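You operate a simulated robot arm through the tools that you are given. There is no shell and no other tool. Be economical: measure what you need, move in short steps, check, and stop when the job is done.

You are at the controls of a simulated two-armed robot. One attempt, no reset.

Task
Load the bar as the card says, raise the guard and run the stand till the blue light shows.
Fine: the card stands by the control box; switch POWER on, then RUN; switch RUN off once the blue light is on; leave POWER on.

It is judged by the outcome, as a careful person would: the job done as asked, and still so three seconds after it is handed in. It fails if anything else is knocked over, pushed out of place, dropped, spilled or broken.

Robot
Two 7-joint arms with fingered hands on one trunk, on a carriage that runs on a rail from [0, 0.723] to [0, -1.157] (x, y) and turns from -184 to 148 degrees about z. Base frame: it is fixed where the carriage stands at the start and does not move with it; the origin is on the floor, on the carriage's upright axis, x ahead of it, y to its left, z up; the surface under the hand at the start is at about z = 0.75. Lengths are in m, angles in degrees, forces in N, time in s.
The left shoulder is at the start at [0.07, 0.188, 1.198], the right one opposite. With the tool pointing down near the work surface each hand reaches from about 0.1 to 0.82 m from the robot's upright axis, wherever it stands, measured 20 degrees to its own side. Places, roughly: brake button [0.8, -0.2, 0.8]; clear guard [0.3, -0.6, 0.6]; control box [0.8, -0.1, 0.8]; flat black tray [0.7, -0.4, 0.8]; power switch [0.8, -0.1, 0.8]; run switch [0.8, -0.1, 0.8]. Payload 4 kg a hand.
Tool frame (each hand has its own): the origin (TCP) lies between the finger pads and is the grasp point; the fingertips stand 0.026 m ahead of it; z points along the fingers, y is the line along which they close. Largest opening 0.132 m; the body of the gripper starts 0.073 m behind the TCP. The gripper is a hand of 4 fingers: y runs from the thumb to the fingers, the wrist lies at [0, 0, -0.224] in the tool frame, and closing takes about 1.5 s.
Orientation is told as [roll, pitch, yaw] about the base's x, y, z axes, in that order, counted from this pose: with the fingers straight down and closing along the base's y, the tool's x points along the base's -x, its y along +y and its z along -z.

Tools
- The arms move only by the tool jog_arm. It takes "left_steps", "right_steps" or both (then of equal length, played together; a hand with none holds still); each is one flat list of numbers, 7 for each row, row after row: the shift along the tool's x, y, z in m, then the turn, a rotation vector about the tool's x, y, z in degrees, then the opening, from 0 (shut) to 1 (fully open). In form: [x, y, z, ax, ay, az, hand, x, y, z, ax, ay, az, hand, ...]. A call has 1 to 12 rows; each row shifts and turns the commanded pose from where the row before left it, along the tool's axes as they then stand. Each row takes 0.2 s and may step no farther than 0.05 m and 8.6 degrees from the row before; otherwise, or with a gripper value out of range, the whole call is refused. A pose out of reach is approached as far as the arm can. The call stops where the force on the tool passes 40 N (or 10 N more than at its start, if that is more) or the arm is blocked; 0.2 s more then pass. The fingers move at their own pace (about 0.072 m/s each) and stop on an object; they squeeze with about 30 N. The grip force told is the motor's: it shows also when the fingers shut on nothing. Time passes only in rows, and 0.2 s behind the last, so rows that do not move let the fingers close. It gives the time, the measured TCP pose, the force on the tool (base axes), the opening and the grip force at its end, in the units of the frame above (readings bear some noise), with the torque about the TCP (base axes, N m) and any sound that the robot's microphone picked up.
- Cameras (640 x 400 px; columns grow to the right, rows downward): "scene" is now at [0.123, -0.0397, 1.4175]; the picture's right is [-0.48, -0.88, 0.00], its down [-0.58, 0.32, -0.75] and it looks along [0.65, -0.36, -0.66] (base axes); focal length 220 px, centre (320, 200). "left" rides on the left gripper at [-0.073, 0.006, -0.094] in its tool frame; the picture's right is [-0.08, -1.00, 0.00], its down [0.78, -0.06, -0.62] and it looks along [0.61, -0.05, 0.79] (tool axes); focal length 230 px, centre (320, 200). "right" rides on the right gripper at [0.073, 0.006, -0.094] in its tool frame; the picture's right is [-0.08, 1.00, 0.00], its down [-0.78, -0.06, -0.62] and it looks along [-0.62, -0.05, 0.79] (tool axes); focal length 230 px, centre (320, 200). There is no depth. A picture from a camera that has moved, and an enlarged one, comes with that camera's place and axes in the base frame and with its lens.
- grab_frame(camera): a new picture of that camera. No time passes.
- move_column(by): slides the trunk up (or, below 0, down) by that many m; the arms and the scene camera ride with it, the base frame stays. It gives what a move gives, with no picture.
- base_move(legs): drives the robot by 1 to 6 legs, each [ahead, left, turn to the left] in m, m and degrees, along the robot's own axes; the way and the turn of a leg run together, so that a leg with both is an arc; at most 1.5 m and 180 degrees a leg. The arms and the cameras ride along, it lands a little off, and it stops where it bumps. It keeps to its track: a leg is cut to what the track allows. It gives what a move gives.
- set_grasp(shape, hand): the hand has 4 fingers and takes this shape, open, in about a second: jaw (thumb against the fingers, like two jaws); tri (thumb and two fingers); tip (a fingertip pinch); poke (one finger out to press); point (the index stretched); flat (the hand flat); cup (the hand cupped); fist (a fist). The gripper value then closes the fingers along that shape, each until it touches; the sizes above hold for jaw. It gives what a move gives, with no picture.
- aim_head(pan, tilt): turns the head with the scene camera to pan (to the left, within 86 degrees either way) and tilt (down, from -29 to 69), counted from straight ahead of the robot. It gives what a move gives.
- close_up(camera, box): a new picture of the part [left, top, right, bottom] of that camera's present view, enlarged. No time passes.
- close_job(): hands the job in; it is judged then, once.

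Work in short steps. Places have to be worked out from the pictures, the camera data and where the tool is seen: move nearer, look again, correct. Check each grasp and each placing, and mend what went wrong. You have 120 turns and 88 pictures in all, those below and enlarged ones among them. Open the grippers and draw the arms clear of the work before you hand the job in, unless the task says otherwise.

The tools are called after ">>>" as a command line: name --argument value ..., lists and objects as JSON in quotes. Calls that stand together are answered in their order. jog_arm: Moves the arms, as the interface text tells. Its arguments: {"type":"object","properties":{"left_steps":{"type":"array","items":{"type":"number"}},"right_steps":{"type":"array","items":{"type":"number"}}},"required":[]} The other tools are called the same way: move_column (by) slides the trunk up or down; set_grasp (shape, hand) gives the hand a shape; base_move (legs) drives the base; aim_head (pan, tilt) turns the head that bears the scene camera; grab_frame (camera) takes a picture; close_up (camera, box) takes an enlarged picture of a part of a camera's view; close_job () hands the job in.

At the start:

```text
time_s: 0.0
left_ee_pos: [0.4809, -0.0525, 1.2634]
left_tool_rot: [0.0, 0.0, 0.0]
left_force: [-0.1, 0.5, -0.2]
left_torque: [-0.01, -0.02, -0.02]
left_finger_gap: 0.1317
left_grasp_force: 0.0
left_shape: jaw
right_ee_pos: [0.3239, -0.3592, 1.228]
right_tool_rot: [0.0, 0.0, -0.2]
right_force: [0.0, -0.3, -0.3]
right_torque: [-0.04, -0.01, 0.03]
right_finger_gap: 0.1319
right_grasp_force: 0.1
right_shape: jaw
trunk travel left (down, up): [-0.675, 0.265]
robot x, y, heading: [-0.0045, 0.002, 0.1]
head pan, tilt: [-29.0, 41.6]
```

scene: 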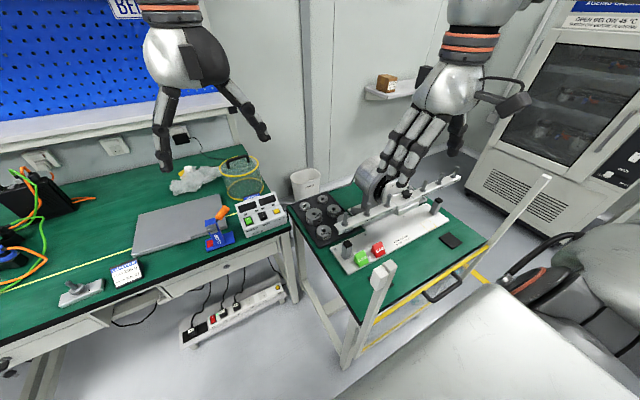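
right: 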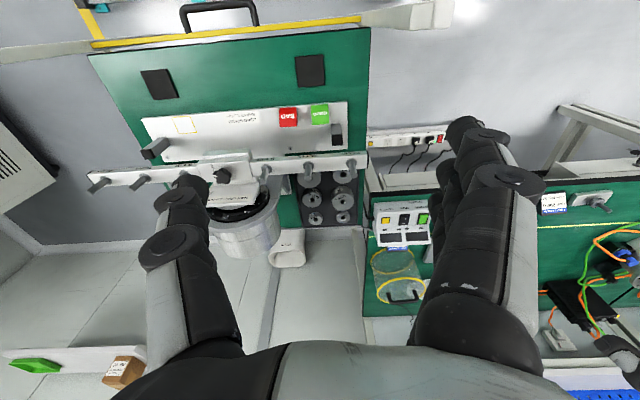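
left: 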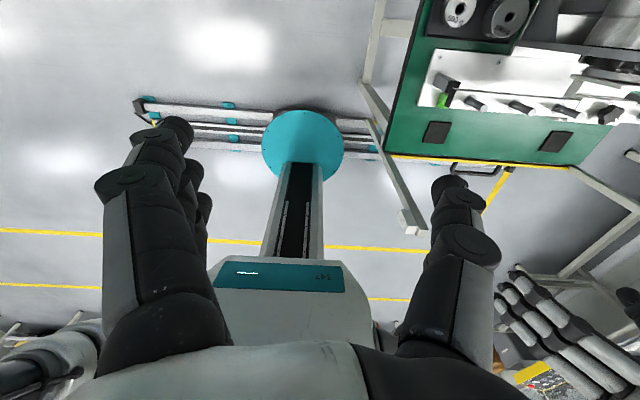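

The stand with its bar of pegs is on the right table, the control box in the middle. I look closer at the card, the box and the stand.

>>> close_up --camera "scene" --box '[190, 170, 310, 250]'

>>> close_up --camera "scene" --box '[280, 150, 500, 290]'

>>> close_up --camera "right" --box '[70, 80, 470, 310]'

```text
5.00 times, centred on (250, 210) of scene
camera zoom: at [0.123, -0.0397, 1.4175], right [-0.48, -0.88, 0.0], down [-0.58, 0.32, -0.75], along [0.65, -0.36, -0.66], focal length 1098 px, centre (670, 150)
```

zoom: 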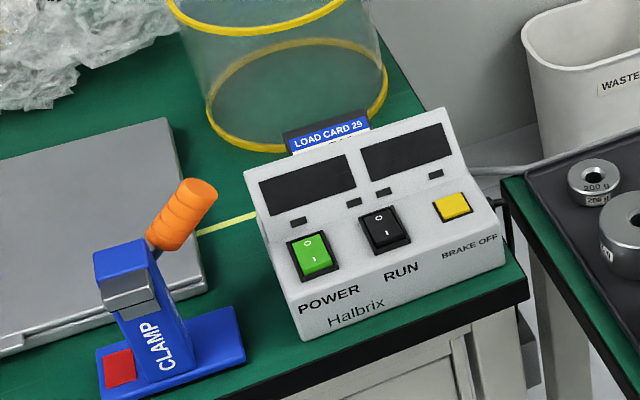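

```text
2.86 times, centred on (390, 220) of scene
camera zoom: at [0.123, -0.0397, 1.4175], right [-0.48, -0.88, 0.0], down [-0.58, 0.32, -0.75], along [0.65, -0.36, -0.66], focal length 627 px, centre (120, 143)
```

zoom: 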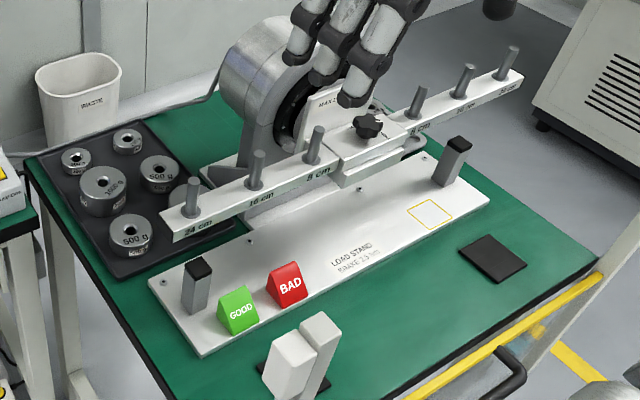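

```text
1.60 times, centred on (270, 195) of right
camera zoom: at [0.2512, -0.3538, 1.3196], right [0.08, 1.0, 0.0], down [0.78, -0.06, 0.62], along [0.62, -0.05, -0.79], focal length 368 px, centre (400, 208)
```

zoom: 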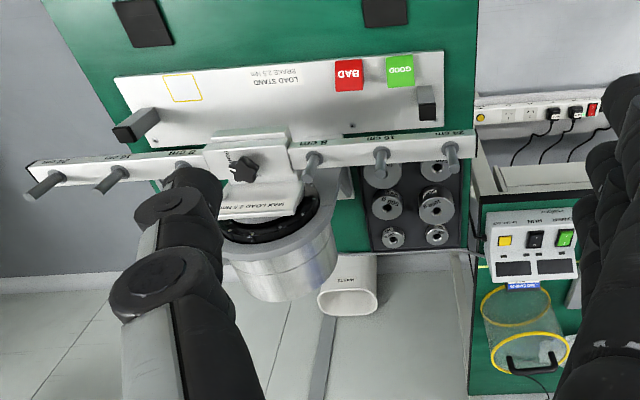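

The card is hidden behind the box. I raise the trunk and turn the head towards the box to read it from higher.

>>> move_column --by 0.26

>>> aim_head --pan -10 --tilt 50

>>> grab_frame --camera "scene"

```text
time_s: 2.7
left_ee_pos: [0.4821, -0.0529, 1.5237]
left_tool_rot: [-0.1, 0.0, 0.0]
left_force: [0.7, 0.4, 0.6]
left_torque: [-0.01, 0.04, -0.03]
left_finger_gap: 0.1318
left_grasp_force: 0.0
left_shape: jaw
right_ee_pos: [0.3252, -0.3591, 1.4871]
right_tool_rot: [0.1, 0.0, -0.1]
right_force: [-0.2, 1.1, 0.3]
right_torque: [-0.02, -0.03, 0.02]
right_finger_gap: 0.1318
right_grasp_force: 0.2
right_shape: jaw
trunk travel left (down, up): [-0.935, 0.005]
robot x, y, heading: [0.0005, 0.0016, -0.1]
head pan, tilt: [-29.0, 41.6]
```

```text
time_s: 3.5
left_ee_pos: [0.4816, -0.0521, 1.5229]
left_tool_rot: [0.1, -0.1, 0.0]
left_force: [-0.4, 0.1, 0.0]
left_torque: [0.01, 0.0, -0.04]
left_finger_gap: 0.1318
left_grasp_force: 0.0
left_shape: jaw
right_ee_pos: [0.3245, -0.3602, 1.4883]
right_tool_rot: [0.0, 0.0, -0.1]
right_force: [0.6, -0.2, -0.2]
right_torque: [-0.01, -0.01, 0.01]
right_finger_gap: 0.1317
right_grasp_force: 0.1
right_shape: jaw
trunk travel left (down, up): [-0.935, 0.005]
robot x, y, heading: [0.0025, -0.0027, -0.1]
head pan, tilt: [-10.0, 50.0]
```

```text
81 pictures are left
camera scene: at [0.1255, -0.0125, 1.6658], right [-0.17, -0.98, 0.0], down [-0.75, 0.13, -0.64], along [0.63, -0.11, -0.77], focal length 220 px, centre (320, 200)
```

scene: 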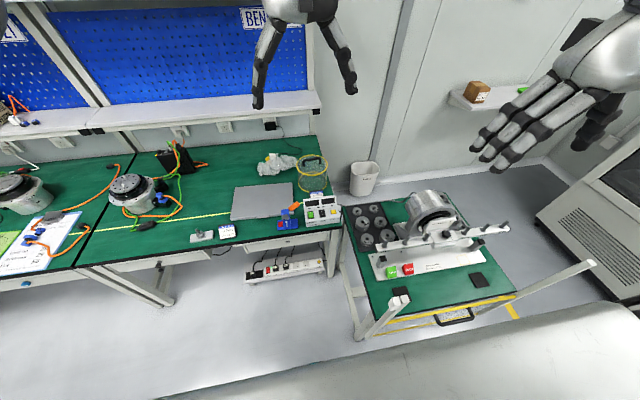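

>>> close_up --camera "scene" --box '[270, 150, 360, 240]'

>>> close_up --camera "scene" --box '[335, 180, 605, 345]'

```text
4.44 times, centred on (315, 195) of scene
camera zoom: at [0.1255, -0.0125, 1.6658], right [-0.17, -0.98, 0.0], down [-0.75, 0.13, -0.64], along [0.63, -0.11, -0.77], focal length 976 px, centre (342, 222)
```

zoom: 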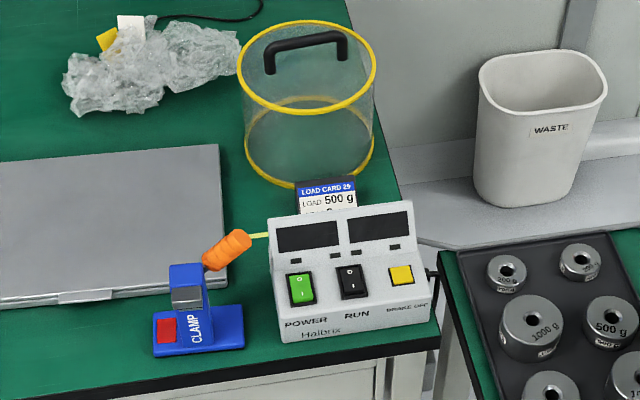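

```text
2.37 times, centred on (470, 262) of scene
camera zoom: at [0.1255, -0.0125, 1.6658], right [-0.17, -0.98, 0.0], down [-0.75, 0.13, -0.64], along [0.63, -0.11, -0.77], focal length 520 px, centre (-36, 52)
```

zoom: 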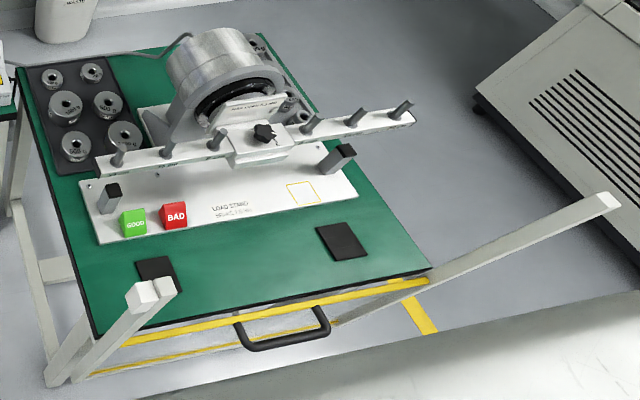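

The card begins "500 g"; the rest is hidden. I move the left hand out to the left and put the right hand's camera above and in front of the card.

>>> jog_arm --left_steps '[0, 0.04, 0, 0, 0, 0, 1, 0, 0.04, 0, 0, 0, 0, 1, 0, 0.04, 0, 0, 0, 0, 1, 0, 0.04, 0, 0, 0, 0, 1, 0, 0.04, 0, 0, 0, 0, 1, 0, 0.04, 0, 0, 0, 0, 1, 0, 0.04, 0, 0, 0, 0, 1, 0, 0.04, 0, 0, 0, 0, 1, 0, 0, 0, 0, 0, 0, 1, 0, 0, 0, 0, 0, 0, 1, 0, 0, 0, 0, 0, 0, 1, 0, 0, 0, 0, 0, 0, 1]' --right_steps '[-0.036, 0.0205, 0.027, 0, 0, 0, 1, -0.036, 0.0205, 0.027, 0, 0, 0, 1, -0.036, 0.0205, 0.027, 0, 0, 0, 1, -0.036, 0.0205, 0.027, 0, 0, 0, 1, -0.036, 0.0205, 0.027, 0, 0, 0, 1, -0.036, 0.0205, 0.027, 0, 0, 0, 1, -0.036, 0.0205, 0.027, 0, 0, 0, 1, -0.036, 0.0205, 0.027, 0, 0, 0, 1, -0.036, 0.0205, 0.027, 0, 0, 0, 1, -0.036, 0.0205, 0.027, 0, 0, 0, 1, -0.036, 0.0205, 0.027, 0, 0, 0, 1, -0.036, 0.0205, 0.027, 0, 0, 0, 1]'

>>> grab_frame --camera "right"

```text
time_s: 6.1
left_ee_pos: [0.4786, 0.2667, 1.523]
left_tool_rot: [0.0, 0.0, 0.0]
left_force: [0.5, 0.5, 0.2]
left_torque: [-0.02, 0.01, 0.01]
left_finger_gap: 0.132
left_grasp_force: 0.1
left_shape: jaw
right_ee_pos: [0.614, -0.2407, 1.2346]
right_tool_rot: [0.1, -0.1, -0.1]
right_force: [0.0, -0.4, 0.2]
right_torque: [0.02, -0.01, 0.0]
right_finger_gap: 0.1321
right_grasp_force: 0.1
right_shape: jaw
right hand out of reach, approached as far as the arm can: row 8, 9, 10, 11, 12
trunk travel left (down, up): [-0.935, 0.005]
robot x, y, heading: [-0.0025, -0.0067, -0.1]
head pan, tilt: [-10.0, 50.0]
```

```text
78 pictures are left
camera right: at [0.5404, -0.2346, 1.3272], right [0.08, 1.0, 0.0], down [0.78, -0.06, 0.62], along [0.62, -0.05, -0.79], focal length 230 px, centre (320, 200)
```

right: 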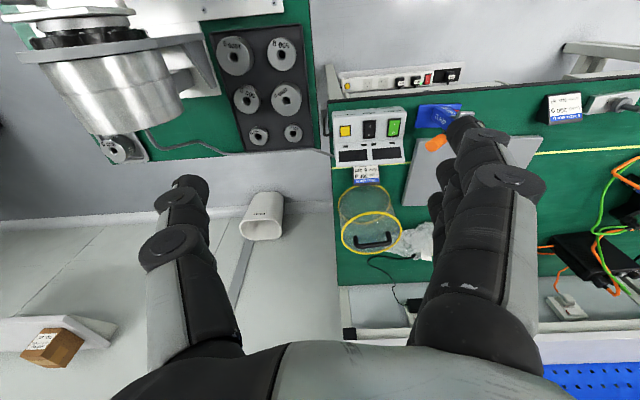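

The card shows behind the box; I enlarge it.

>>> close_up --camera "right" --box '[345, 155, 385, 190]'

>>> close_up --camera "right" --box '[530, 80, 600, 130]'

```text
11.43 times, centred on (365, 172) of right
camera zoom: at [0.5404, -0.2346, 1.3272], right [0.08, 1.0, 0.0], down [0.78, -0.06, 0.62], along [0.62, -0.05, -0.79], focal length 2629 px, centre (-194, 514)
```

zoom: 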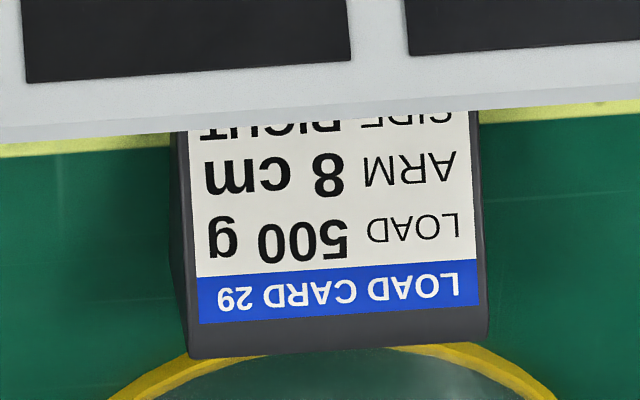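

```text
8.00 times, centred on (565, 105) of right
camera zoom: at [0.5404, -0.2346, 1.3272], right [0.08, 1.0, 0.0], down [0.78, -0.06, 0.62], along [0.62, -0.05, -0.79], focal length 1841 px, centre (-1640, 960)
```

zoom: 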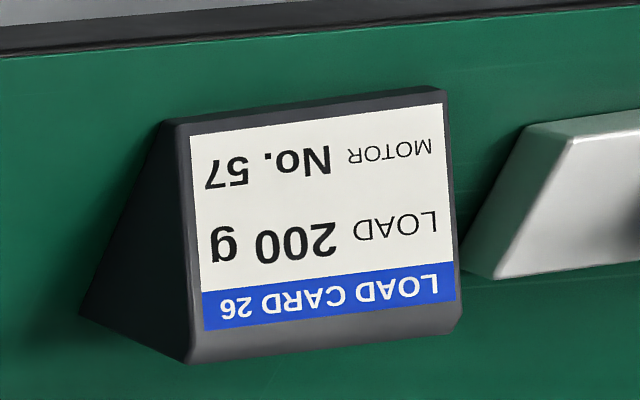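

The card says 500 g, arm 8 cm, side RIGHT; there may be another line below. I lower the trunk a bit and reach farther for a steeper look.

>>> move_column --by -0.15

>>> jog_arm --right_steps '[-0.035, 0.025, 0, 0, 0, 0, 1, -0.035, 0.025, 0, 0, 0, 0, 1, -0.035, 0.025, 0, 0, 0, 0, 1, -0.035, 0.025, 0, 0, 0, 0, 1, -0.035, 0.025, 0, 0, 0, 0, 1]'

>>> close_up --camera "right" --box '[240, 20, 400, 180]'

```text
time_s: 7.8
left_ee_pos: [0.4789, 0.2673, 1.3722]
left_tool_rot: [-0.1, 0.0, -0.1]
left_force: [0.4, -0.1, -0.1]
left_torque: [0.01, 0.02, 0.0]
left_finger_gap: 0.1317
left_grasp_force: 0.0
left_shape: jaw
right_ee_pos: [0.6134, -0.2394, 1.0861]
right_tool_rot: [0.1, -0.1, 0.0]
right_force: [0.1, 0.1, -0.7]
right_torque: [0.01, 0.02, 0.0]
right_finger_gap: 0.1321
right_grasp_force: 0.1
right_shape: jaw
trunk travel left (down, up): [-0.785, 0.155]
robot x, y, heading: [0.0012, -0.0004, -0.3]
head pan, tilt: [-10.0, 50.0]
```

```text
time_s: 9.0
left_ee_pos: [0.4796, 0.2668, 1.3722]
left_tool_rot: [0.0, 0.0, 0.1]
left_force: [0.2, 0.4, 0.1]
left_torque: [0.01, -0.04, -0.04]
left_finger_gap: 0.1319
left_grasp_force: 0.0
left_shape: jaw
right_ee_pos: [0.6272, -0.2407, 1.1169]
right_tool_rot: [0.0, -0.2, -0.1]
right_force: [0.2, 0.0, 0.4]
right_torque: [-0.04, 0.01, 0.01]
right_finger_gap: 0.1318
right_grasp_force: 0.0
right_shape: jaw
right hand out of reach, approached as far as the arm can: row 1, 2, 3, 4, 5
trunk travel left (down, up): [-0.785, 0.155]
robot x, y, heading: [0.0011, 0.0002, -0.1]
head pan, tilt: [-10.0, 50.0]
```

```text
2.50 times, centred on (320, 100) of right
camera zoom: at [0.5541, -0.2351, 1.2091], right [0.08, 1.0, 0.0], down [0.78, -0.06, 0.62], along [0.62, -0.05, -0.79], focal length 575 px, centre (320, 450)
```

zoom: 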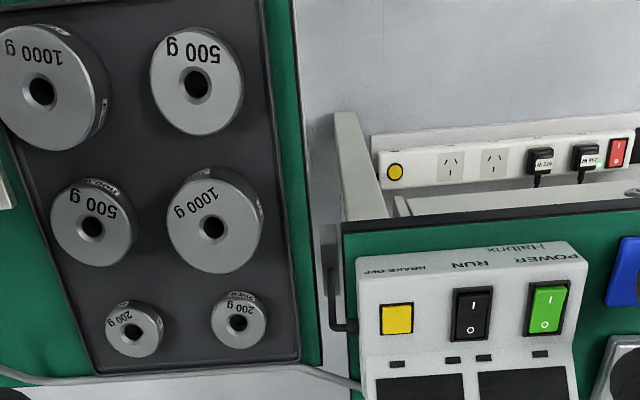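

I check the card from this spot.

>>> close_up --camera "right" --box '[370, 165, 420, 205]'

```text
10.00 times, centred on (395, 185) of right
camera zoom: at [0.5541, -0.2351, 1.2091], right [0.08, 1.0, 0.0], down [0.78, -0.06, 0.62], along [0.62, -0.05, -0.79], focal length 2301 px, centre (-430, 350)
```

zoom: 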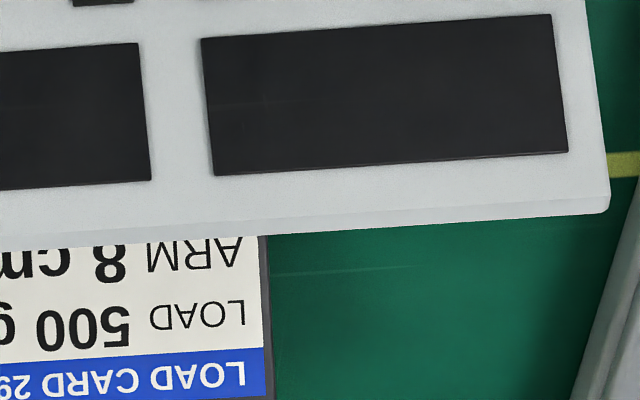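

I test how the arm answers a downward and forward step from here, to get a steeper look at the card.

>>> jog_arm --right_steps '[0, 0, 0.02, 0, 0, 0, 1, -0.03, -0.02, 0.02, 0, 0, 0, 1, -0.03, -0.02, 0.02, 0, 0, 0, 1]'

```text
time_s: 9.8
left_ee_pos: [0.4803, 0.2664, 1.371]
left_tool_rot: [0.0, 0.0, -0.1]
left_force: [0.3, 0.8, -1.3]
left_torque: [0.0, 0.0, 0.0]
left_finger_gap: 0.1318
left_grasp_force: 0.1
left_shape: jaw
right_ee_pos: [0.6512, -0.3023, 1.0723]
right_tool_rot: [0.2, -0.1, -0.1]
right_force: [0.0, -0.3, 0.0]
right_torque: [0.03, 0.0, 0.0]
right_finger_gap: 0.1317
right_grasp_force: 0.0
right_shape: jaw
right hand out of reach, approached as far as the arm can: row 1, 2, 3
trunk travel left (down, up): [-0.785, 0.155]
robot x, y, heading: [-0.0021, 0.002, 0.3]
head pan, tilt: [-10.0, 50.0]
```

Reach is better out to the arm's own side, so I shift the carriage 0.2 m to the left and then reach forward to the card.

>>> base_move --legs '[[0, 0.2, 0]]'

>>> jog_arm --right_steps '[-0.03, 0, 0, 0, 0, 0, 1, -0.03, 0, 0, 0, 0, 0, 1, -0.03, 0, 0, 0, 0, 0, 1]'

>>> grab_frame --camera "right"

```text
time_s: 11.4
left_ee_pos: [0.4804, 0.4633, 1.3724]
left_tool_rot: [0.0, -0.1, 0.0]
left_force: [-0.2, 0.1, 0.2]
left_torque: [0.02, 0.03, -0.02]
left_finger_gap: 0.1322
left_grasp_force: 0.0
left_shape: jaw
right_ee_pos: [0.6514, -0.1049, 1.072]
right_tool_rot: [0.3, -0.1, -0.1]
right_force: [0.6, -0.1, -0.6]
right_torque: [0.04, 0.01, 0.01]
right_finger_gap: 0.1319
right_grasp_force: 0.1
right_shape: jaw
trunk travel left (down, up): [-0.785, 0.155]
robot x, y, heading: [0.0015, 0.1993, -0.1]
head pan, tilt: [-10.0, 50.0]
```

```text
time_s: 12.2
left_ee_pos: [0.4797, 0.4691, 1.3713]
left_tool_rot: [-0.1, 0.0, 0.0]
left_force: [0.7, -0.1, -0.4]
left_torque: [0.0, -0.01, 0.04]
left_finger_gap: 0.1318
left_grasp_force: 0.1
left_shape: jaw
right_ee_pos: [0.6742, -0.1292, 1.0983]
right_tool_rot: [0.0, -0.3, -0.2]
right_force: [0.8, 0.8, 0.1]
right_torque: [0.01, 0.0, 0.03]
right_finger_gap: 0.132
right_grasp_force: 0.0
right_shape: jaw
right hand out of reach, approached as far as the arm can: row 1, 2, 3
trunk travel left (down, up): [-0.785, 0.155]
robot x, y, heading: [0.0012, 0.2021, 0.0]
head pan, tilt: [-10.0, 50.0]
```

```text
73 pictures are left
camera right: at [0.6007, -0.124, 1.1896], right [0.08, 1.0, 0.0], down [0.78, -0.06, 0.62], along [0.62, -0.05, -0.78], focal length 230 px, centre (320, 200)
```

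right: 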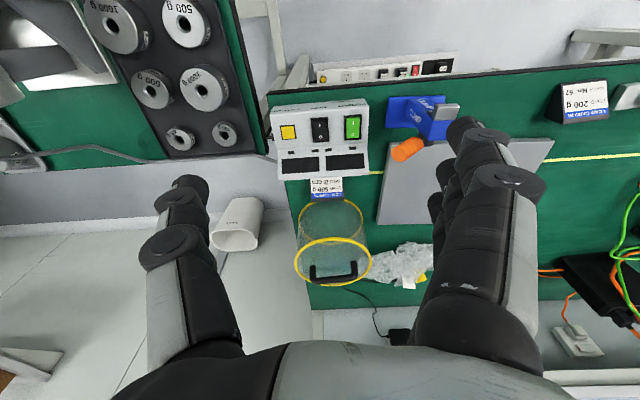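

Raising the trunk with the hand where it is steepens the view onto the card.

>>> move_column --by 0.15

>>> close_up --camera "right" --box '[300, 130, 370, 180]'

```text
time_s: 14.0
left_ee_pos: [0.4797, 0.4681, 1.5212]
left_tool_rot: [0.0, 0.0, -0.1]
left_force: [0.0, 0.3, 0.2]
left_torque: [0.02, -0.01, 0.0]
left_finger_gap: 0.1319
left_grasp_force: 0.0
left_shape: jaw
right_ee_pos: [0.6739, -0.1304, 1.2466]
right_tool_rot: [0.1, -0.2, -0.1]
right_force: [-0.3, -0.3, -0.2]
right_torque: [0.02, -0.01, 0.02]
right_finger_gap: 0.1319
right_grasp_force: 0.0
right_shape: jaw
trunk travel left (down, up): [-0.935, 0.005]
robot x, y, heading: [0.001, 0.1988, -0.1]
head pan, tilt: [-10.0, 50.0]
```

```text
8.00 times, centred on (335, 155) of right
camera zoom: at [0.6007, -0.1253, 1.339], right [0.08, 1.0, 0.0], down [0.78, -0.06, 0.62], along [0.62, -0.05, -0.78], focal length 1841 px, centre (200, 560)
```

zoom: 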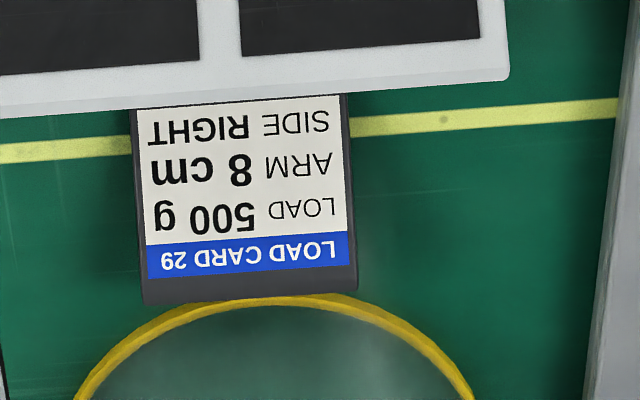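

The card reads LOAD 500 g, ARM 8 cm, SIDE RIGHT. I draw the right hand back and drive towards the stand for a good look.

>>> jog_arm --right_steps '[0.045, 0, -0.01, 0, 0, 0, 1, 0.045, 0, -0.01, 0, 0, 0, 1, 0.045, 0, -0.01, 0, 0, 0, 1, 0.045, 0, -0.01, 0, 0, 0, 1, 0.045, 0, -0.01, 0, 0, 0, 1, 0.045, 0, -0.01, 0, 0, 0, 1]'

>>> base_move --legs '[[0, -0.55, 0]]'

>>> aim_head --pan -15 --tilt 55

>>> grab_frame --camera "scene"

```text
time_s: 15.4
left_ee_pos: [0.4774, 0.4669, 1.523]
left_tool_rot: [-0.1, -0.1, 0.0]
left_force: [-1.4, -0.2, 0.2]
left_torque: [-0.02, -0.03, -0.03]
left_finger_gap: 0.132
left_grasp_force: 0.1
left_shape: jaw
right_ee_pos: [0.4026, -0.1289, 1.3085]
right_tool_rot: [0.1, -0.4, -0.1]
right_force: [0.8, 0.3, 0.9]
right_torque: [-0.01, -0.03, -0.02]
right_finger_gap: 0.1318
right_grasp_force: 0.1
right_shape: jaw
trunk travel left (down, up): [-0.935, 0.005]
robot x, y, heading: [0.0012, 0.1954, -0.2]
head pan, tilt: [-10.0, 50.0]
```

```text
time_s: 18.6
left_ee_pos: [0.4823, -0.0855, 1.5219]
left_tool_rot: [-0.1, 0.0, -0.5]
left_force: [0.7, 0.1, -0.2]
left_torque: [0.0, -0.02, 0.01]
left_finger_gap: 0.1317
left_grasp_force: 0.1
left_shape: jaw
right_ee_pos: [0.4027, -0.6822, 1.3084]
right_tool_rot: [0.0, -0.2, -0.6]
right_force: [0.1, -0.5, -0.3]
right_torque: [-0.03, -0.01, -0.01]
right_finger_gap: 0.1318
right_grasp_force: 0.1
right_shape: jaw
trunk travel left (down, up): [-0.935, 0.005]
robot x, y, heading: [-0.0021, -0.3511, -0.5]
head pan, tilt: [-10.0, 50.0]
```

```text
time_s: 19.2
left_ee_pos: [0.483, -0.0864, 1.5208]
left_tool_rot: [-0.2, 0.0, -0.6]
left_force: [0.5, 0.2, 0.5]
left_torque: [0.03, 0.0, 0.02]
left_finger_gap: 0.132
left_grasp_force: 0.0
left_shape: jaw
right_ee_pos: [0.403, -0.6833, 1.308]
right_tool_rot: [0.1, -0.1, -0.6]
right_force: [-0.2, 0.5, -0.7]
right_torque: [0.0, 0.02, 0.0]
right_finger_gap: 0.1321
right_grasp_force: 0.1
right_shape: jaw
trunk travel left (down, up): [-0.935, 0.005]
robot x, y, heading: [0.0012, -0.3528, -0.4]
head pan, tilt: [-15.0, 55.0]
```

```text
71 pictures are left
camera scene: at [0.1192, -0.3679, 1.6593], right [-0.27, -0.96, 0.0], down [-0.79, 0.22, -0.57], along [0.55, -0.15, -0.82], focal length 220 px, centre (320, 200)
```

scene: 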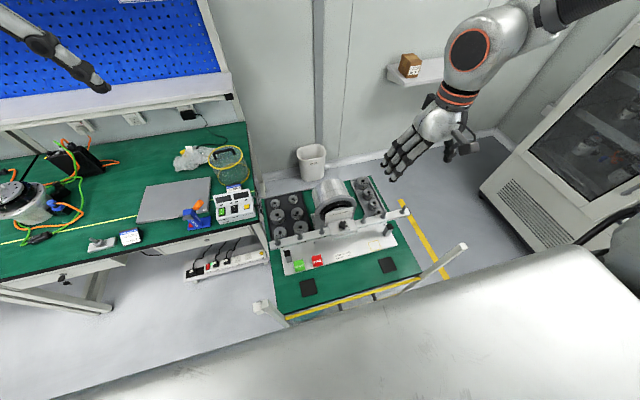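

>>> close_up --camera "scene" --box '[250, 165, 350, 250]'

>>> close_up --camera "scene" --box '[320, 165, 420, 250]'

>>> close_up --camera "scene" --box '[240, 220, 480, 360]'

```text
4.71 times, centred on (300, 208) of scene
camera zoom: at [0.1192, -0.3679, 1.6593], right [-0.27, -0.96, 0.0], down [-0.79, 0.22, -0.57], along [0.55, -0.15, -0.82], focal length 1033 px, centre (414, 165)
```

zoom: 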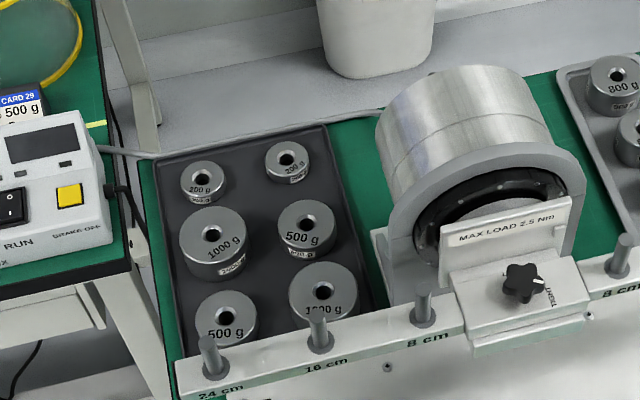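

```text
4.71 times, centred on (370, 208) of scene
camera zoom: at [0.1192, -0.3679, 1.6593], right [-0.27, -0.96, 0.0], down [-0.79, 0.22, -0.57], along [0.55, -0.15, -0.82], focal length 1033 px, centre (85, 165)
```

zoom: 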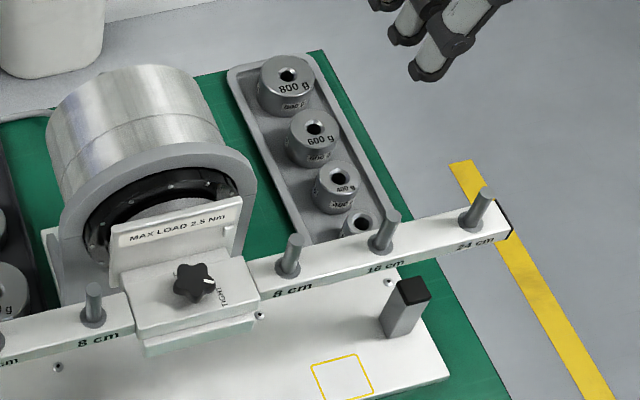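

```text
2.67 times, centred on (360, 290) of scene
camera zoom: at [0.1192, -0.3679, 1.6593], right [-0.27, -0.96, 0.0], down [-0.79, 0.22, -0.57], along [0.55, -0.15, -0.82], focal length 586 px, centre (213, -40)
```

zoom: 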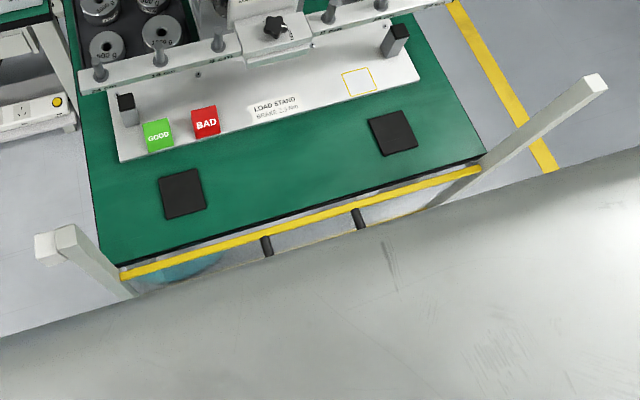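

Left 24 cm peg top triangulates to [0.464,-0.310,0.989], right 8 cm peg top to [0.465,-0.628,0.986]; bar centre y≈-0.549. I look at the right-hand camera for hub clearance round that peg.

>>> grab_frame --camera "right"

```text
67 pictures are left
camera right: at [0.3292, -0.6765, 1.4003], right [0.09, 1.0, 0.0], down [0.78, -0.07, 0.62], along [0.62, -0.05, -0.78], focal length 230 px, centre (320, 200)
```

right: 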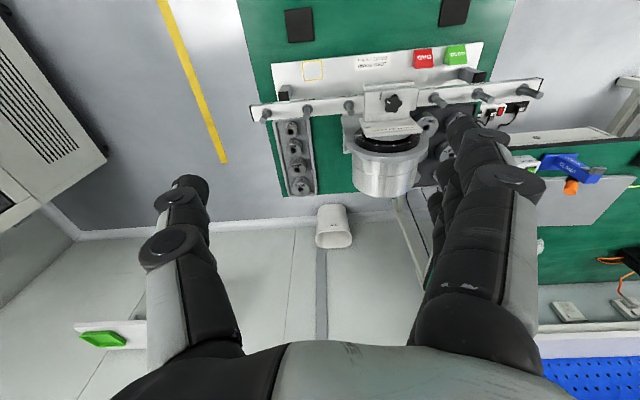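

>>> close_up --camera "right" --box '[300, 60, 460, 160]'

```text
4.00 times, centred on (380, 110) of right
camera zoom: at [0.3292, -0.6765, 1.4003], right [0.09, 1.0, 0.0], down [0.78, -0.07, 0.62], along [0.62, -0.05, -0.78], focal length 920 px, centre (80, 560)
```

zoom: 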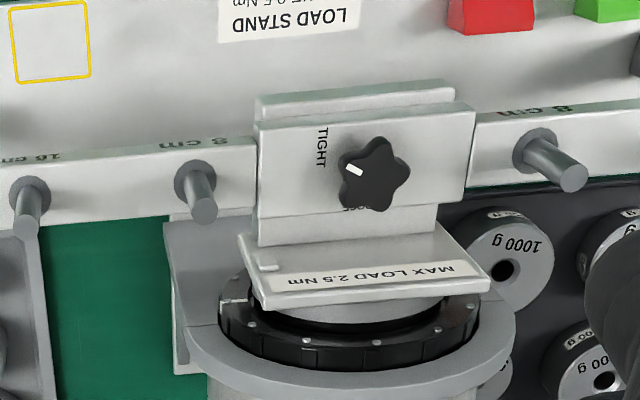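

The plan: pick the front-left 500 g (about [0.59,-0.317]) with the right hand closing along y, and thread it on the right 8 cm peg from the same base place. I drive 0.2 m left and lower the trunk part way, then look.

>>> base_move --legs '[[0, 0.2, 0]]'

>>> move_column --by -0.13

>>> aim_head --pan -35 --tilt 45

>>> grab_frame --camera "scene"

```text
time_s: 20.8
left_ee_pos: [0.4816, 0.1015, 1.523]
left_tool_rot: [0.3, 0.0, -0.5]
left_force: [0.1, -1.2, 0.3]
left_torque: [0.05, 0.01, -0.01]
left_finger_gap: 0.132
left_grasp_force: 0.0
left_shape: jaw
right_ee_pos: [0.4015, -0.4942, 1.3059]
right_tool_rot: [0.4, -0.2, -0.6]
right_force: [0.9, -0.9, -0.1]
right_torque: [0.05, 0.03, 0.0]
right_finger_gap: 0.1318
right_grasp_force: 0.1
right_shape: jaw
trunk travel left (down, up): [-0.935, 0.005]
robot x, y, heading: [-0.0002, -0.1549, -0.4]
head pan, tilt: [-15.0, 55.0]
```

```text
time_s: 22.4
left_ee_pos: [0.483, 0.109, 1.3921]
left_tool_rot: [0.1, 0.0, -0.4]
left_force: [-0.7, -0.4, -0.5]
left_torque: [0.02, -0.01, 0.01]
left_finger_gap: 0.1321
left_grasp_force: 0.2
left_shape: jaw
right_ee_pos: [0.402, -0.4877, 1.1785]
right_tool_rot: [0.1, -0.2, -0.6]
right_force: [-0.4, 0.6, 0.4]
right_torque: [-0.03, -0.01, 0.01]
right_finger_gap: 0.1319
right_grasp_force: 0.1
right_shape: jaw
trunk travel left (down, up): [-0.805, 0.135]
robot x, y, heading: [-0.0036, -0.1536, -0.3]
head pan, tilt: [-15.0, 55.0]
```

```text
time_s: 23.2
left_ee_pos: [0.4821, 0.1074, 1.3905]
left_tool_rot: [0.0, -0.1, -0.6]
left_force: [-0.1, 0.4, 0.6]
left_torque: [-0.01, 0.0, 0.01]
left_finger_gap: 0.1323
left_grasp_force: 0.2
left_shape: jaw
right_ee_pos: [0.4024, -0.4882, 1.1778]
right_tool_rot: [0.2, -0.1, -0.6]
right_force: [-0.4, -0.2, 0.6]
right_torque: [-0.01, 0.01, -0.02]
right_finger_gap: 0.132
right_grasp_force: 0.2
right_shape: jaw
trunk travel left (down, up): [-0.805, 0.135]
robot x, y, heading: [-0.0022, -0.1548, -0.4]
head pan, tilt: [-35.0, 45.0]
```

```text
65 pictures are left
camera scene: at [0.1159, -0.2018, 1.5426], right [-0.58, -0.81, 0.0], down [-0.58, 0.41, -0.71], along [0.58, -0.41, -0.71], focal length 220 px, centre (320, 200)
```

scene: 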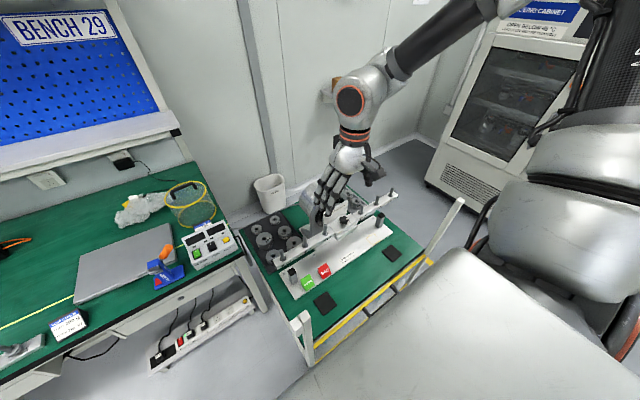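

Now the right hand goes above the front 500 g weight, keeping high over the pegs.

>>> jog_arm --right_steps '[-0.031, 0.0285, 0.01, 0, 0, 0, 1, -0.031, 0.0285, 0.01, 0, 0, 0, 1, -0.031, 0.0285, 0.01, 0, 0, 0, 1, -0.031, 0.0285, 0.01, 0, 0, 0, 1, -0.031, 0.0285, 0.01, 0, 0, 0, 1, -0.031, 0.0285, 0.01, 0, 0, 0, 0.75]'

>>> grab_frame --camera "right"

```text
time_s: 24.6
left_ee_pos: [0.4815, 0.1072, 1.3914]
left_tool_rot: [0.0, 0.0, -0.6]
left_force: [0.8, 0.0, 0.4]
left_torque: [-0.01, -0.03, 0.02]
left_finger_gap: 0.132
left_grasp_force: 0.0
left_shape: jaw
right_ee_pos: [0.5677, -0.3464, 1.1309]
right_tool_rot: [0.2, -0.4, -0.7]
right_force: [-0.5, 0.2, 0.7]
right_torque: [0.06, -0.02, 0.01]
right_finger_gap: 0.0992
right_grasp_force: 0.0
right_shape: jaw
right hand out of reach, approached as far as the arm can: row 6
trunk travel left (down, up): [-0.805, 0.135]
robot x, y, heading: [0.002, -0.153, -0.5]
head pan, tilt: [-35.0, 45.0]
```

```text
64 pictures are left
camera right: at [0.4943, -0.3408, 1.2217], right [0.09, 1.0, 0.0], down [0.78, -0.07, 0.62], along [0.62, -0.05, -0.78], focal length 230 px, centre (320, 200)
```

right: 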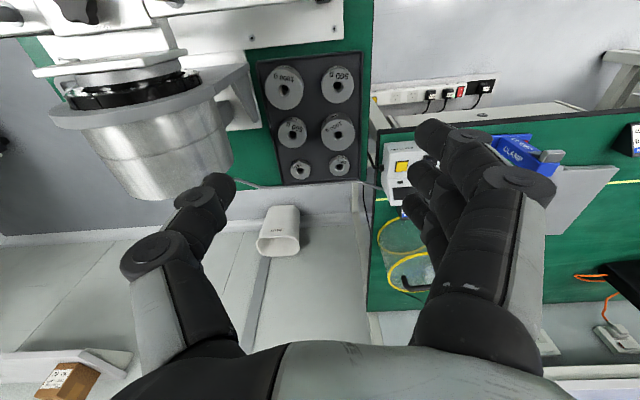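

The hand is stopped by reach at this height; the reach should be better lower. The weight's hole computes to [0.588,-0.319,0.80]; I go straight down to about z 0.96 and check.

>>> jog_arm --right_steps '[0, 0, 0.04, 0, 0, 0, 0.75, 0, 0, 0.04, 0, 0, 0, 0.75, 0, 0, 0.04, 0, 0, 0, 0.75, 0, 0, 0.04, 0, 0, 0, 0.75]'

>>> grab_frame --camera "right"

```text
time_s: 25.6
left_ee_pos: [0.4836, 0.1073, 1.3914]
left_tool_rot: [0.0, 0.0, -0.6]
left_force: [0.3, -0.4, -0.1]
left_torque: [0.01, -0.02, 0.01]
left_finger_gap: 0.132
left_grasp_force: 0.0
left_shape: jaw
right_ee_pos: [0.5314, -0.3964, 1.0055]
right_tool_rot: [0.3, -0.3, -0.6]
right_force: [-0.1, 1.0, -0.2]
right_torque: [0.01, -0.01, 0.01]
right_finger_gap: 0.0993
right_grasp_force: 0.2
right_shape: jaw
right hand out of reach, approached as far as the arm can: row 1, 2, 3, 4
trunk travel left (down, up): [-0.805, 0.135]
robot x, y, heading: [-0.0016, -0.1554, -0.5]
head pan, tilt: [-35.0, 45.0]
```

```text
63 pictures are left
camera right: at [0.4584, -0.3905, 1.0985], right [0.09, 1.0, 0.01], down [0.78, -0.07, 0.62], along [0.62, -0.05, -0.78], focal length 230 px, centre (320, 200)
```

right: 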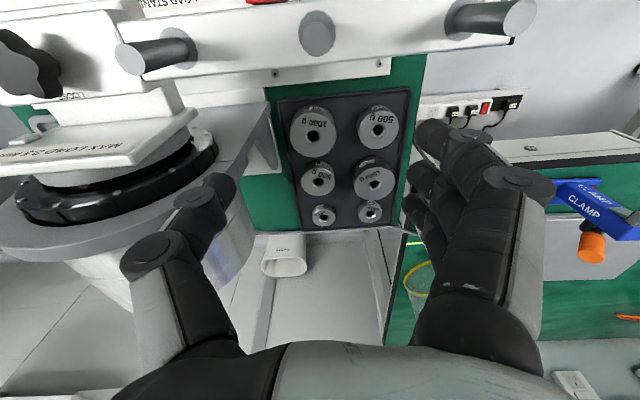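

The right arm cannot reach this far inward. The left arm from a carriage place farther right suits both weight and peg, so I first raise the right hand and draw it back.

>>> jog_arm --right_steps '[0, 0, -0.045, 0, 0, 0, 0.75, 0, 0, -0.045, 0, 0, 0, 0.75, 0, 0, -0.045, 0, 0, 0, 0.75, 0, 0, -0.045, 0, 0, 0, 0.75, 0.02, -0.02, -0.04, 0, 0, 0, 0.75, 0.03, -0.03, -0.02, 0, 0, 0, 0.75, 0.03, -0.03, -0.02, 0, 0, 0, 0.75, 0.04, -0.03, 0, 0, 0, 0, 0.75, 0.04, -0.03, 0, 0, 0, 0, 0.75, 0.04, -0.03, 0, 0, 0, 0, 0.75, 0.04, -0.03, 0, 0, 0, 0, 0.75, 0.04, -0.03, 0, 0, 0, 0, 0.75]'

```text
time_s: 28.2
left_ee_pos: [0.4793, 0.1072, 1.3931]
left_tool_rot: [0.1, -0.2, -0.5]
left_force: [-1.4, 0.3, 0.9]
left_torque: [0.0, -0.01, 0.01]
left_finger_gap: 0.1323
left_grasp_force: 0.0
left_shape: jaw
right_ee_pos: [0.2454, -0.6197, 1.2662]
right_tool_rot: [0.2, -0.3, -0.4]
right_force: [-0.3, 0.0, -0.2]
right_torque: [0.05, -0.04, 0.03]
right_finger_gap: 0.0993
right_grasp_force: 0.0
right_shape: jaw
trunk travel left (down, up): [-0.805, 0.135]
robot x, y, heading: [-0.0039, -0.1566, -0.4]
head pan, tilt: [-35.0, 45.0]
```

>>> base_move --legs '[[0, -0.5, 0]]'

>>> aim_head --pan 15 --tilt 50

>>> grab_frame --camera "scene"

```text
time_s: 31.2
left_ee_pos: [0.4808, -0.4046, 1.392]
left_tool_rot: [0.0, 0.0, 0.0]
left_force: [0.4, -1.5, 0.8]
left_torque: [0.01, -0.01, 0.01]
left_finger_gap: 0.1318
left_grasp_force: 0.1
left_shape: jaw
right_ee_pos: [0.252, -1.1343, 1.2664]
right_tool_rot: [0.1, -0.2, -0.1]
right_force: [0.0, 0.0, -0.3]
right_torque: [-0.01, 0.03, -0.01]
right_finger_gap: 0.0992
right_grasp_force: 0.0
right_shape: jaw
trunk travel left (down, up): [-0.805, 0.135]
robot x, y, heading: [-0.0018, -0.6717, -0.1]
head pan, tilt: [-35.0, 45.0]
```

```text
time_s: 32.4
left_ee_pos: [0.4803, -0.4062, 1.3923]
left_tool_rot: [0.0, 0.0, 0.0]
left_force: [0.4, -0.4, 0.5]
left_torque: [0.0, 0.01, -0.03]
left_finger_gap: 0.1317
left_grasp_force: 0.0
left_shape: jaw
right_ee_pos: [0.2522, -1.1362, 1.2661]
right_tool_rot: [0.1, -0.2, -0.1]
right_force: [-0.5, -0.2, 0.0]
right_torque: [0.0, -0.01, -0.03]
right_finger_gap: 0.0995
right_grasp_force: 0.1
right_shape: jaw
trunk travel left (down, up): [-0.805, 0.135]
robot x, y, heading: [0.0001, -0.6732, 0.3]
head pan, tilt: [15.0, 50.0]
```

```text
62 pictures are left
camera scene: at [0.1243, -0.6528, 1.5357], right [0.26, -0.97, 0.0], down [-0.74, -0.2, -0.64], along [0.62, 0.17, -0.77], focal length 220 px, centre (320, 200)
```

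scene: 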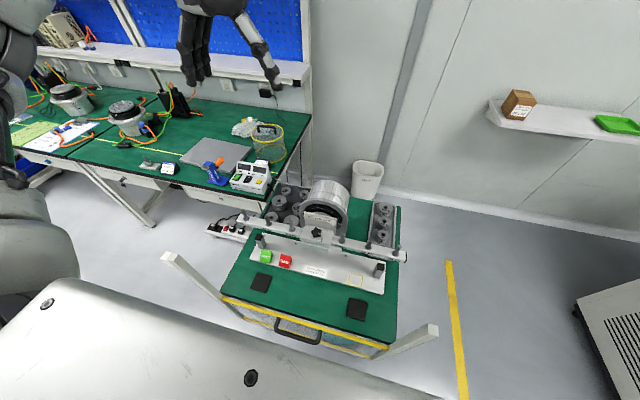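

I bring the left hand over the weight at z 1.05, opening to about 0.1.

>>> jog_arm --left_steps '[-0.0135, 0.0108, 0.0425, 0, 0, 0, 0.8, -0.0135, 0.0108, 0.0425, 0, 0, 0, 0.8, -0.0135, 0.0108, 0.0425, 0, 0, 0, 0.8, -0.0135, 0.0108, 0.0425, 0, 0, 0, 0.8, -0.0135, 0.0108, 0.0425, 0, 0, 0, 0.8, -0.0135, 0.0108, 0.0425, 0, 0, 0, 0.8, -0.0135, 0.0108, 0.0425, 0, 0, 0, 0.8, -0.0135, 0.0108, 0.0425, 0, 0, 0, 0.8]'

>>> grab_frame --camera "left"

```text
time_s: 34.2
left_ee_pos: [0.5884, -0.3193, 1.0507]
left_tool_rot: [-0.1, 0.0, -0.1]
left_force: [-0.1, 0.5, 0.0]
left_torque: [-0.03, 0.0, 0.01]
left_finger_gap: 0.1061
left_grasp_force: 0.1
left_shape: jaw
right_ee_pos: [0.2515, -1.1354, 1.2656]
right_tool_rot: [0.1, -0.2, -0.1]
right_force: [-0.2, 0.0, 0.1]
right_torque: [-0.01, -0.03, 0.03]
right_finger_gap: 0.0991
right_grasp_force: 0.0
right_shape: jaw
trunk travel left (down, up): [-0.805, 0.135]
robot x, y, heading: [-0.0035, -0.6761, 0.3]
head pan, tilt: [15.0, 50.0]
```

```text
61 pictures are left
camera left: at [0.6618, -0.3131, 1.1436], right [0.08, -1.0, 0.0], down [-0.79, -0.06, 0.62], along [-0.61, -0.05, -0.79], focal length 230 px, centre (320, 200)
```

left: 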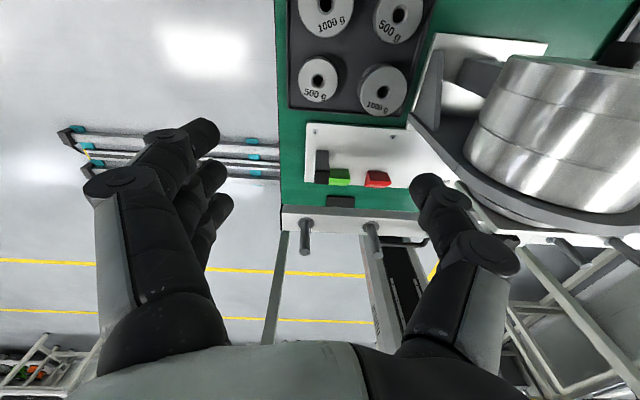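

Reached well. The hole now computes between x 0.590 and 0.600 and its height is a little uncertain, so I lower 0.13 m and re-measure.

>>> jog_arm --left_steps '[-0.002, 0.0005, 0.044, 0, 0, 0, 0.8, -0.002, 0.0005, 0.044, 0, 0, 0, 0.8, -0.002, 0.0005, 0.044, 0, 0, 0, 0.8]'

>>> close_up --camera "left" --box '[240, 60, 440, 200]'

>>> close_up --camera "scene" --box '[220, 160, 420, 290]'

```text
time_s: 35.0
left_ee_pos: [0.5914, -0.3201, 0.9204]
left_tool_rot: [0.0, -0.1, 0.0]
left_force: [-0.3, 0.1, 0.7]
left_torque: [0.02, 0.01, 0.02]
left_finger_gap: 0.1061
left_grasp_force: 0.0
left_shape: jaw
right_ee_pos: [0.2526, -1.1358, 1.2659]
right_tool_rot: [0.3, -0.2, -0.1]
right_force: [1.0, 0.0, 0.0]
right_torque: [0.02, 0.0, -0.01]
right_finger_gap: 0.0994
right_grasp_force: 0.0
right_shape: jaw
trunk travel left (down, up): [-0.805, 0.135]
robot x, y, heading: [-0.002, -0.671, 0.0]
head pan, tilt: [15.0, 50.0]
```

```text
2.86 times, centred on (340, 130) of left
camera zoom: at [0.666, -0.3132, 1.013], right [0.08, -1.0, 0.0], down [-0.79, -0.06, 0.62], along [-0.61, -0.05, -0.79], focal length 657 px, centre (263, 400)
```

zoom: 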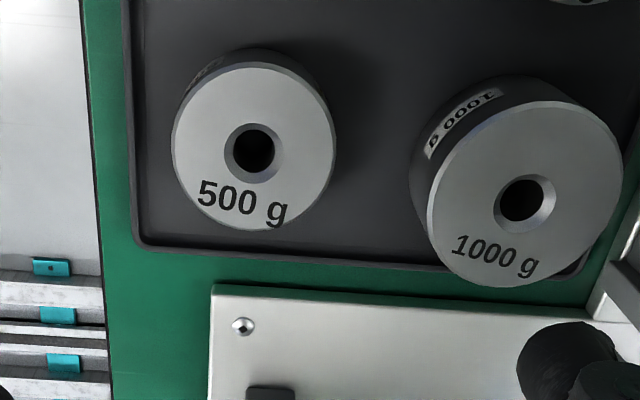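

```text
3.08 times, centred on (320, 225) of scene
camera zoom: at [0.1243, -0.6532, 1.5358], right [0.26, -0.97, 0.0], down [-0.74, -0.2, -0.64], along [0.62, 0.17, -0.77], focal length 676 px, centre (320, 123)
```

zoom: 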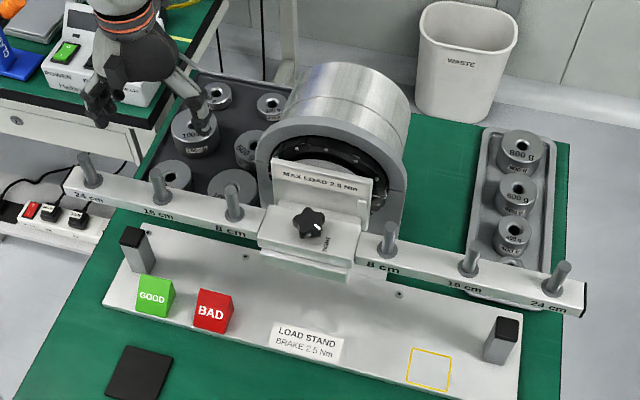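

Hole estimate now [0.596,-0.318,0.79]. I move to z 0.845 above it and check once more.

>>> jog_arm --left_steps '[-0.003, 0.001, 0.037, 0, 0, 0, 0.7, -0.002, 0.001, 0.037, 0, 0, 0, 0.7]'

>>> grab_frame --camera "left"

```text
time_s: 35.6
left_ee_pos: [0.5987, -0.3185, 0.8458]
left_tool_rot: [-0.1, -0.1, 0.0]
left_force: [0.2, 0.3, -0.5]
left_torque: [-0.03, 0.01, 0.03]
left_finger_gap: 0.093
left_grasp_force: 0.2
left_shape: jaw
right_ee_pos: [0.2525, -1.1367, 1.2663]
right_tool_rot: [0.2, -0.3, 0.0]
right_force: [0.6, 0.6, 1.0]
right_torque: [0.02, 0.02, 0.0]
right_finger_gap: 0.0992
right_grasp_force: 0.0
right_shape: jaw
trunk travel left (down, up): [-0.805, 0.135]
robot x, y, heading: [-0.001, -0.6708, 0.0]
head pan, tilt: [15.0, 50.0]
```

```text
58 pictures are left
camera left: at [0.6722, -0.3123, 0.9375], right [0.08, -1.0, 0.0], down [-0.79, -0.06, 0.62], along [-0.61, -0.05, -0.79], focal length 230 px, centre (320, 200)
```

left: 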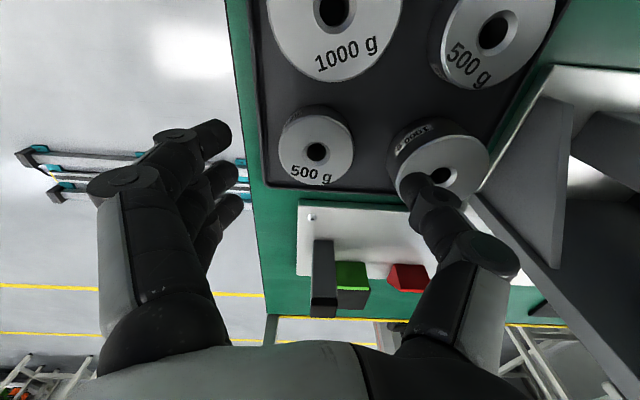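

Hole now ≈[0.5955,-0.3165,0.78]. The thumb overhangs the neighbouring 1000 g, so I narrow the opening and shift slightly to +y before going down; then look.

>>> jog_arm --left_steps '[0.003, 0.008, 0.01, 0, 0, 0, 0.58, 0, 0, 0, 0, 0, 0, 0.58]'

>>> close_up --camera "left" --box '[180, 80, 500, 280]'

```text
time_s: 36.2
left_ee_pos: [0.5964, -0.3098, 0.8354]
left_tool_rot: [0.0, -0.1, 0.1]
left_force: [0.7, -0.3, -0.1]
left_torque: [0.01, 0.01, 0.0]
left_finger_gap: 0.0773
left_grasp_force: 0.1
left_shape: jaw
right_ee_pos: [0.2525, -1.1363, 1.2663]
right_tool_rot: [0.3, -0.2, -0.1]
right_force: [-0.8, 0.1, -0.3]
right_torque: [0.0, -0.02, -0.02]
right_finger_gap: 0.0996
right_grasp_force: 0.1
right_shape: jaw
trunk travel left (down, up): [-0.805, 0.135]
robot x, y, heading: [-0.0025, -0.6735, 0.3]
head pan, tilt: [15.0, 50.0]
```

```text
2.00 times, centred on (340, 180) of left
camera zoom: at [0.6698, -0.3048, 0.9282], right [0.08, -1.0, 0.0], down [-0.79, -0.06, 0.62], along [-0.61, -0.05, -0.79], focal length 460 px, centre (280, 240)
```

zoom: 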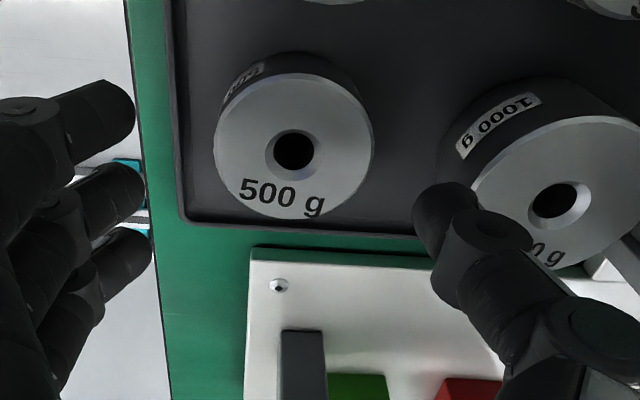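

The thumb sits midway between the two weights, so I descend to TCP z≈0.79.

>>> jog_arm --left_steps '[0, 0, 0.02, 0, 0, 0, 0.58, 0, 0, 0.015, 0, 0, 0, 0.58, 0, 0, 0.01, 0, 0, 0, 0.58]'

>>> grab_frame --camera "left"

```text
time_s: 37.0
left_ee_pos: [0.5958, -0.3086, 0.7917]
left_tool_rot: [0.0, 0.1, 0.1]
left_force: [0.3, -0.6, -0.3]
left_torque: [0.01, -0.04, 0.02]
left_finger_gap: 0.0773
left_grasp_force: 0.1
left_shape: jaw
right_ee_pos: [0.253, -1.1371, 1.266]
right_tool_rot: [0.2, -0.2, 0.0]
right_force: [0.6, 0.3, 0.7]
right_torque: [0.01, 0.02, -0.02]
right_finger_gap: 0.0993
right_grasp_force: 0.1
right_shape: jaw
trunk travel left (down, up): [-0.805, 0.135]
robot x, y, heading: [0.0043, -0.6769, -0.2]
head pan, tilt: [15.0, 50.0]
```

```text
56 pictures are left
camera left: at [0.6697, -0.303, 0.8832], right [0.08, -1.0, 0.0], down [-0.79, -0.06, 0.62], along [-0.61, -0.05, -0.79], focal length 230 px, centre (320, 200)
```

left: 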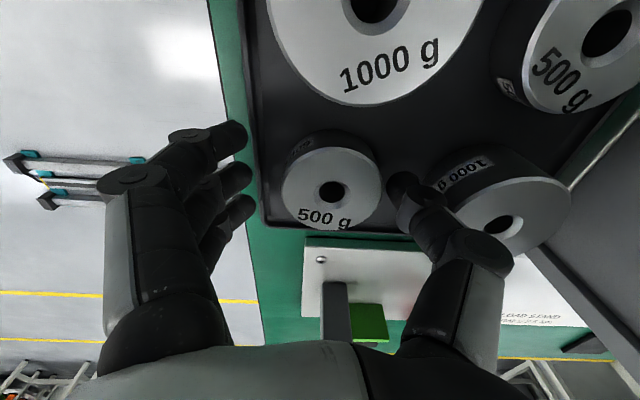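

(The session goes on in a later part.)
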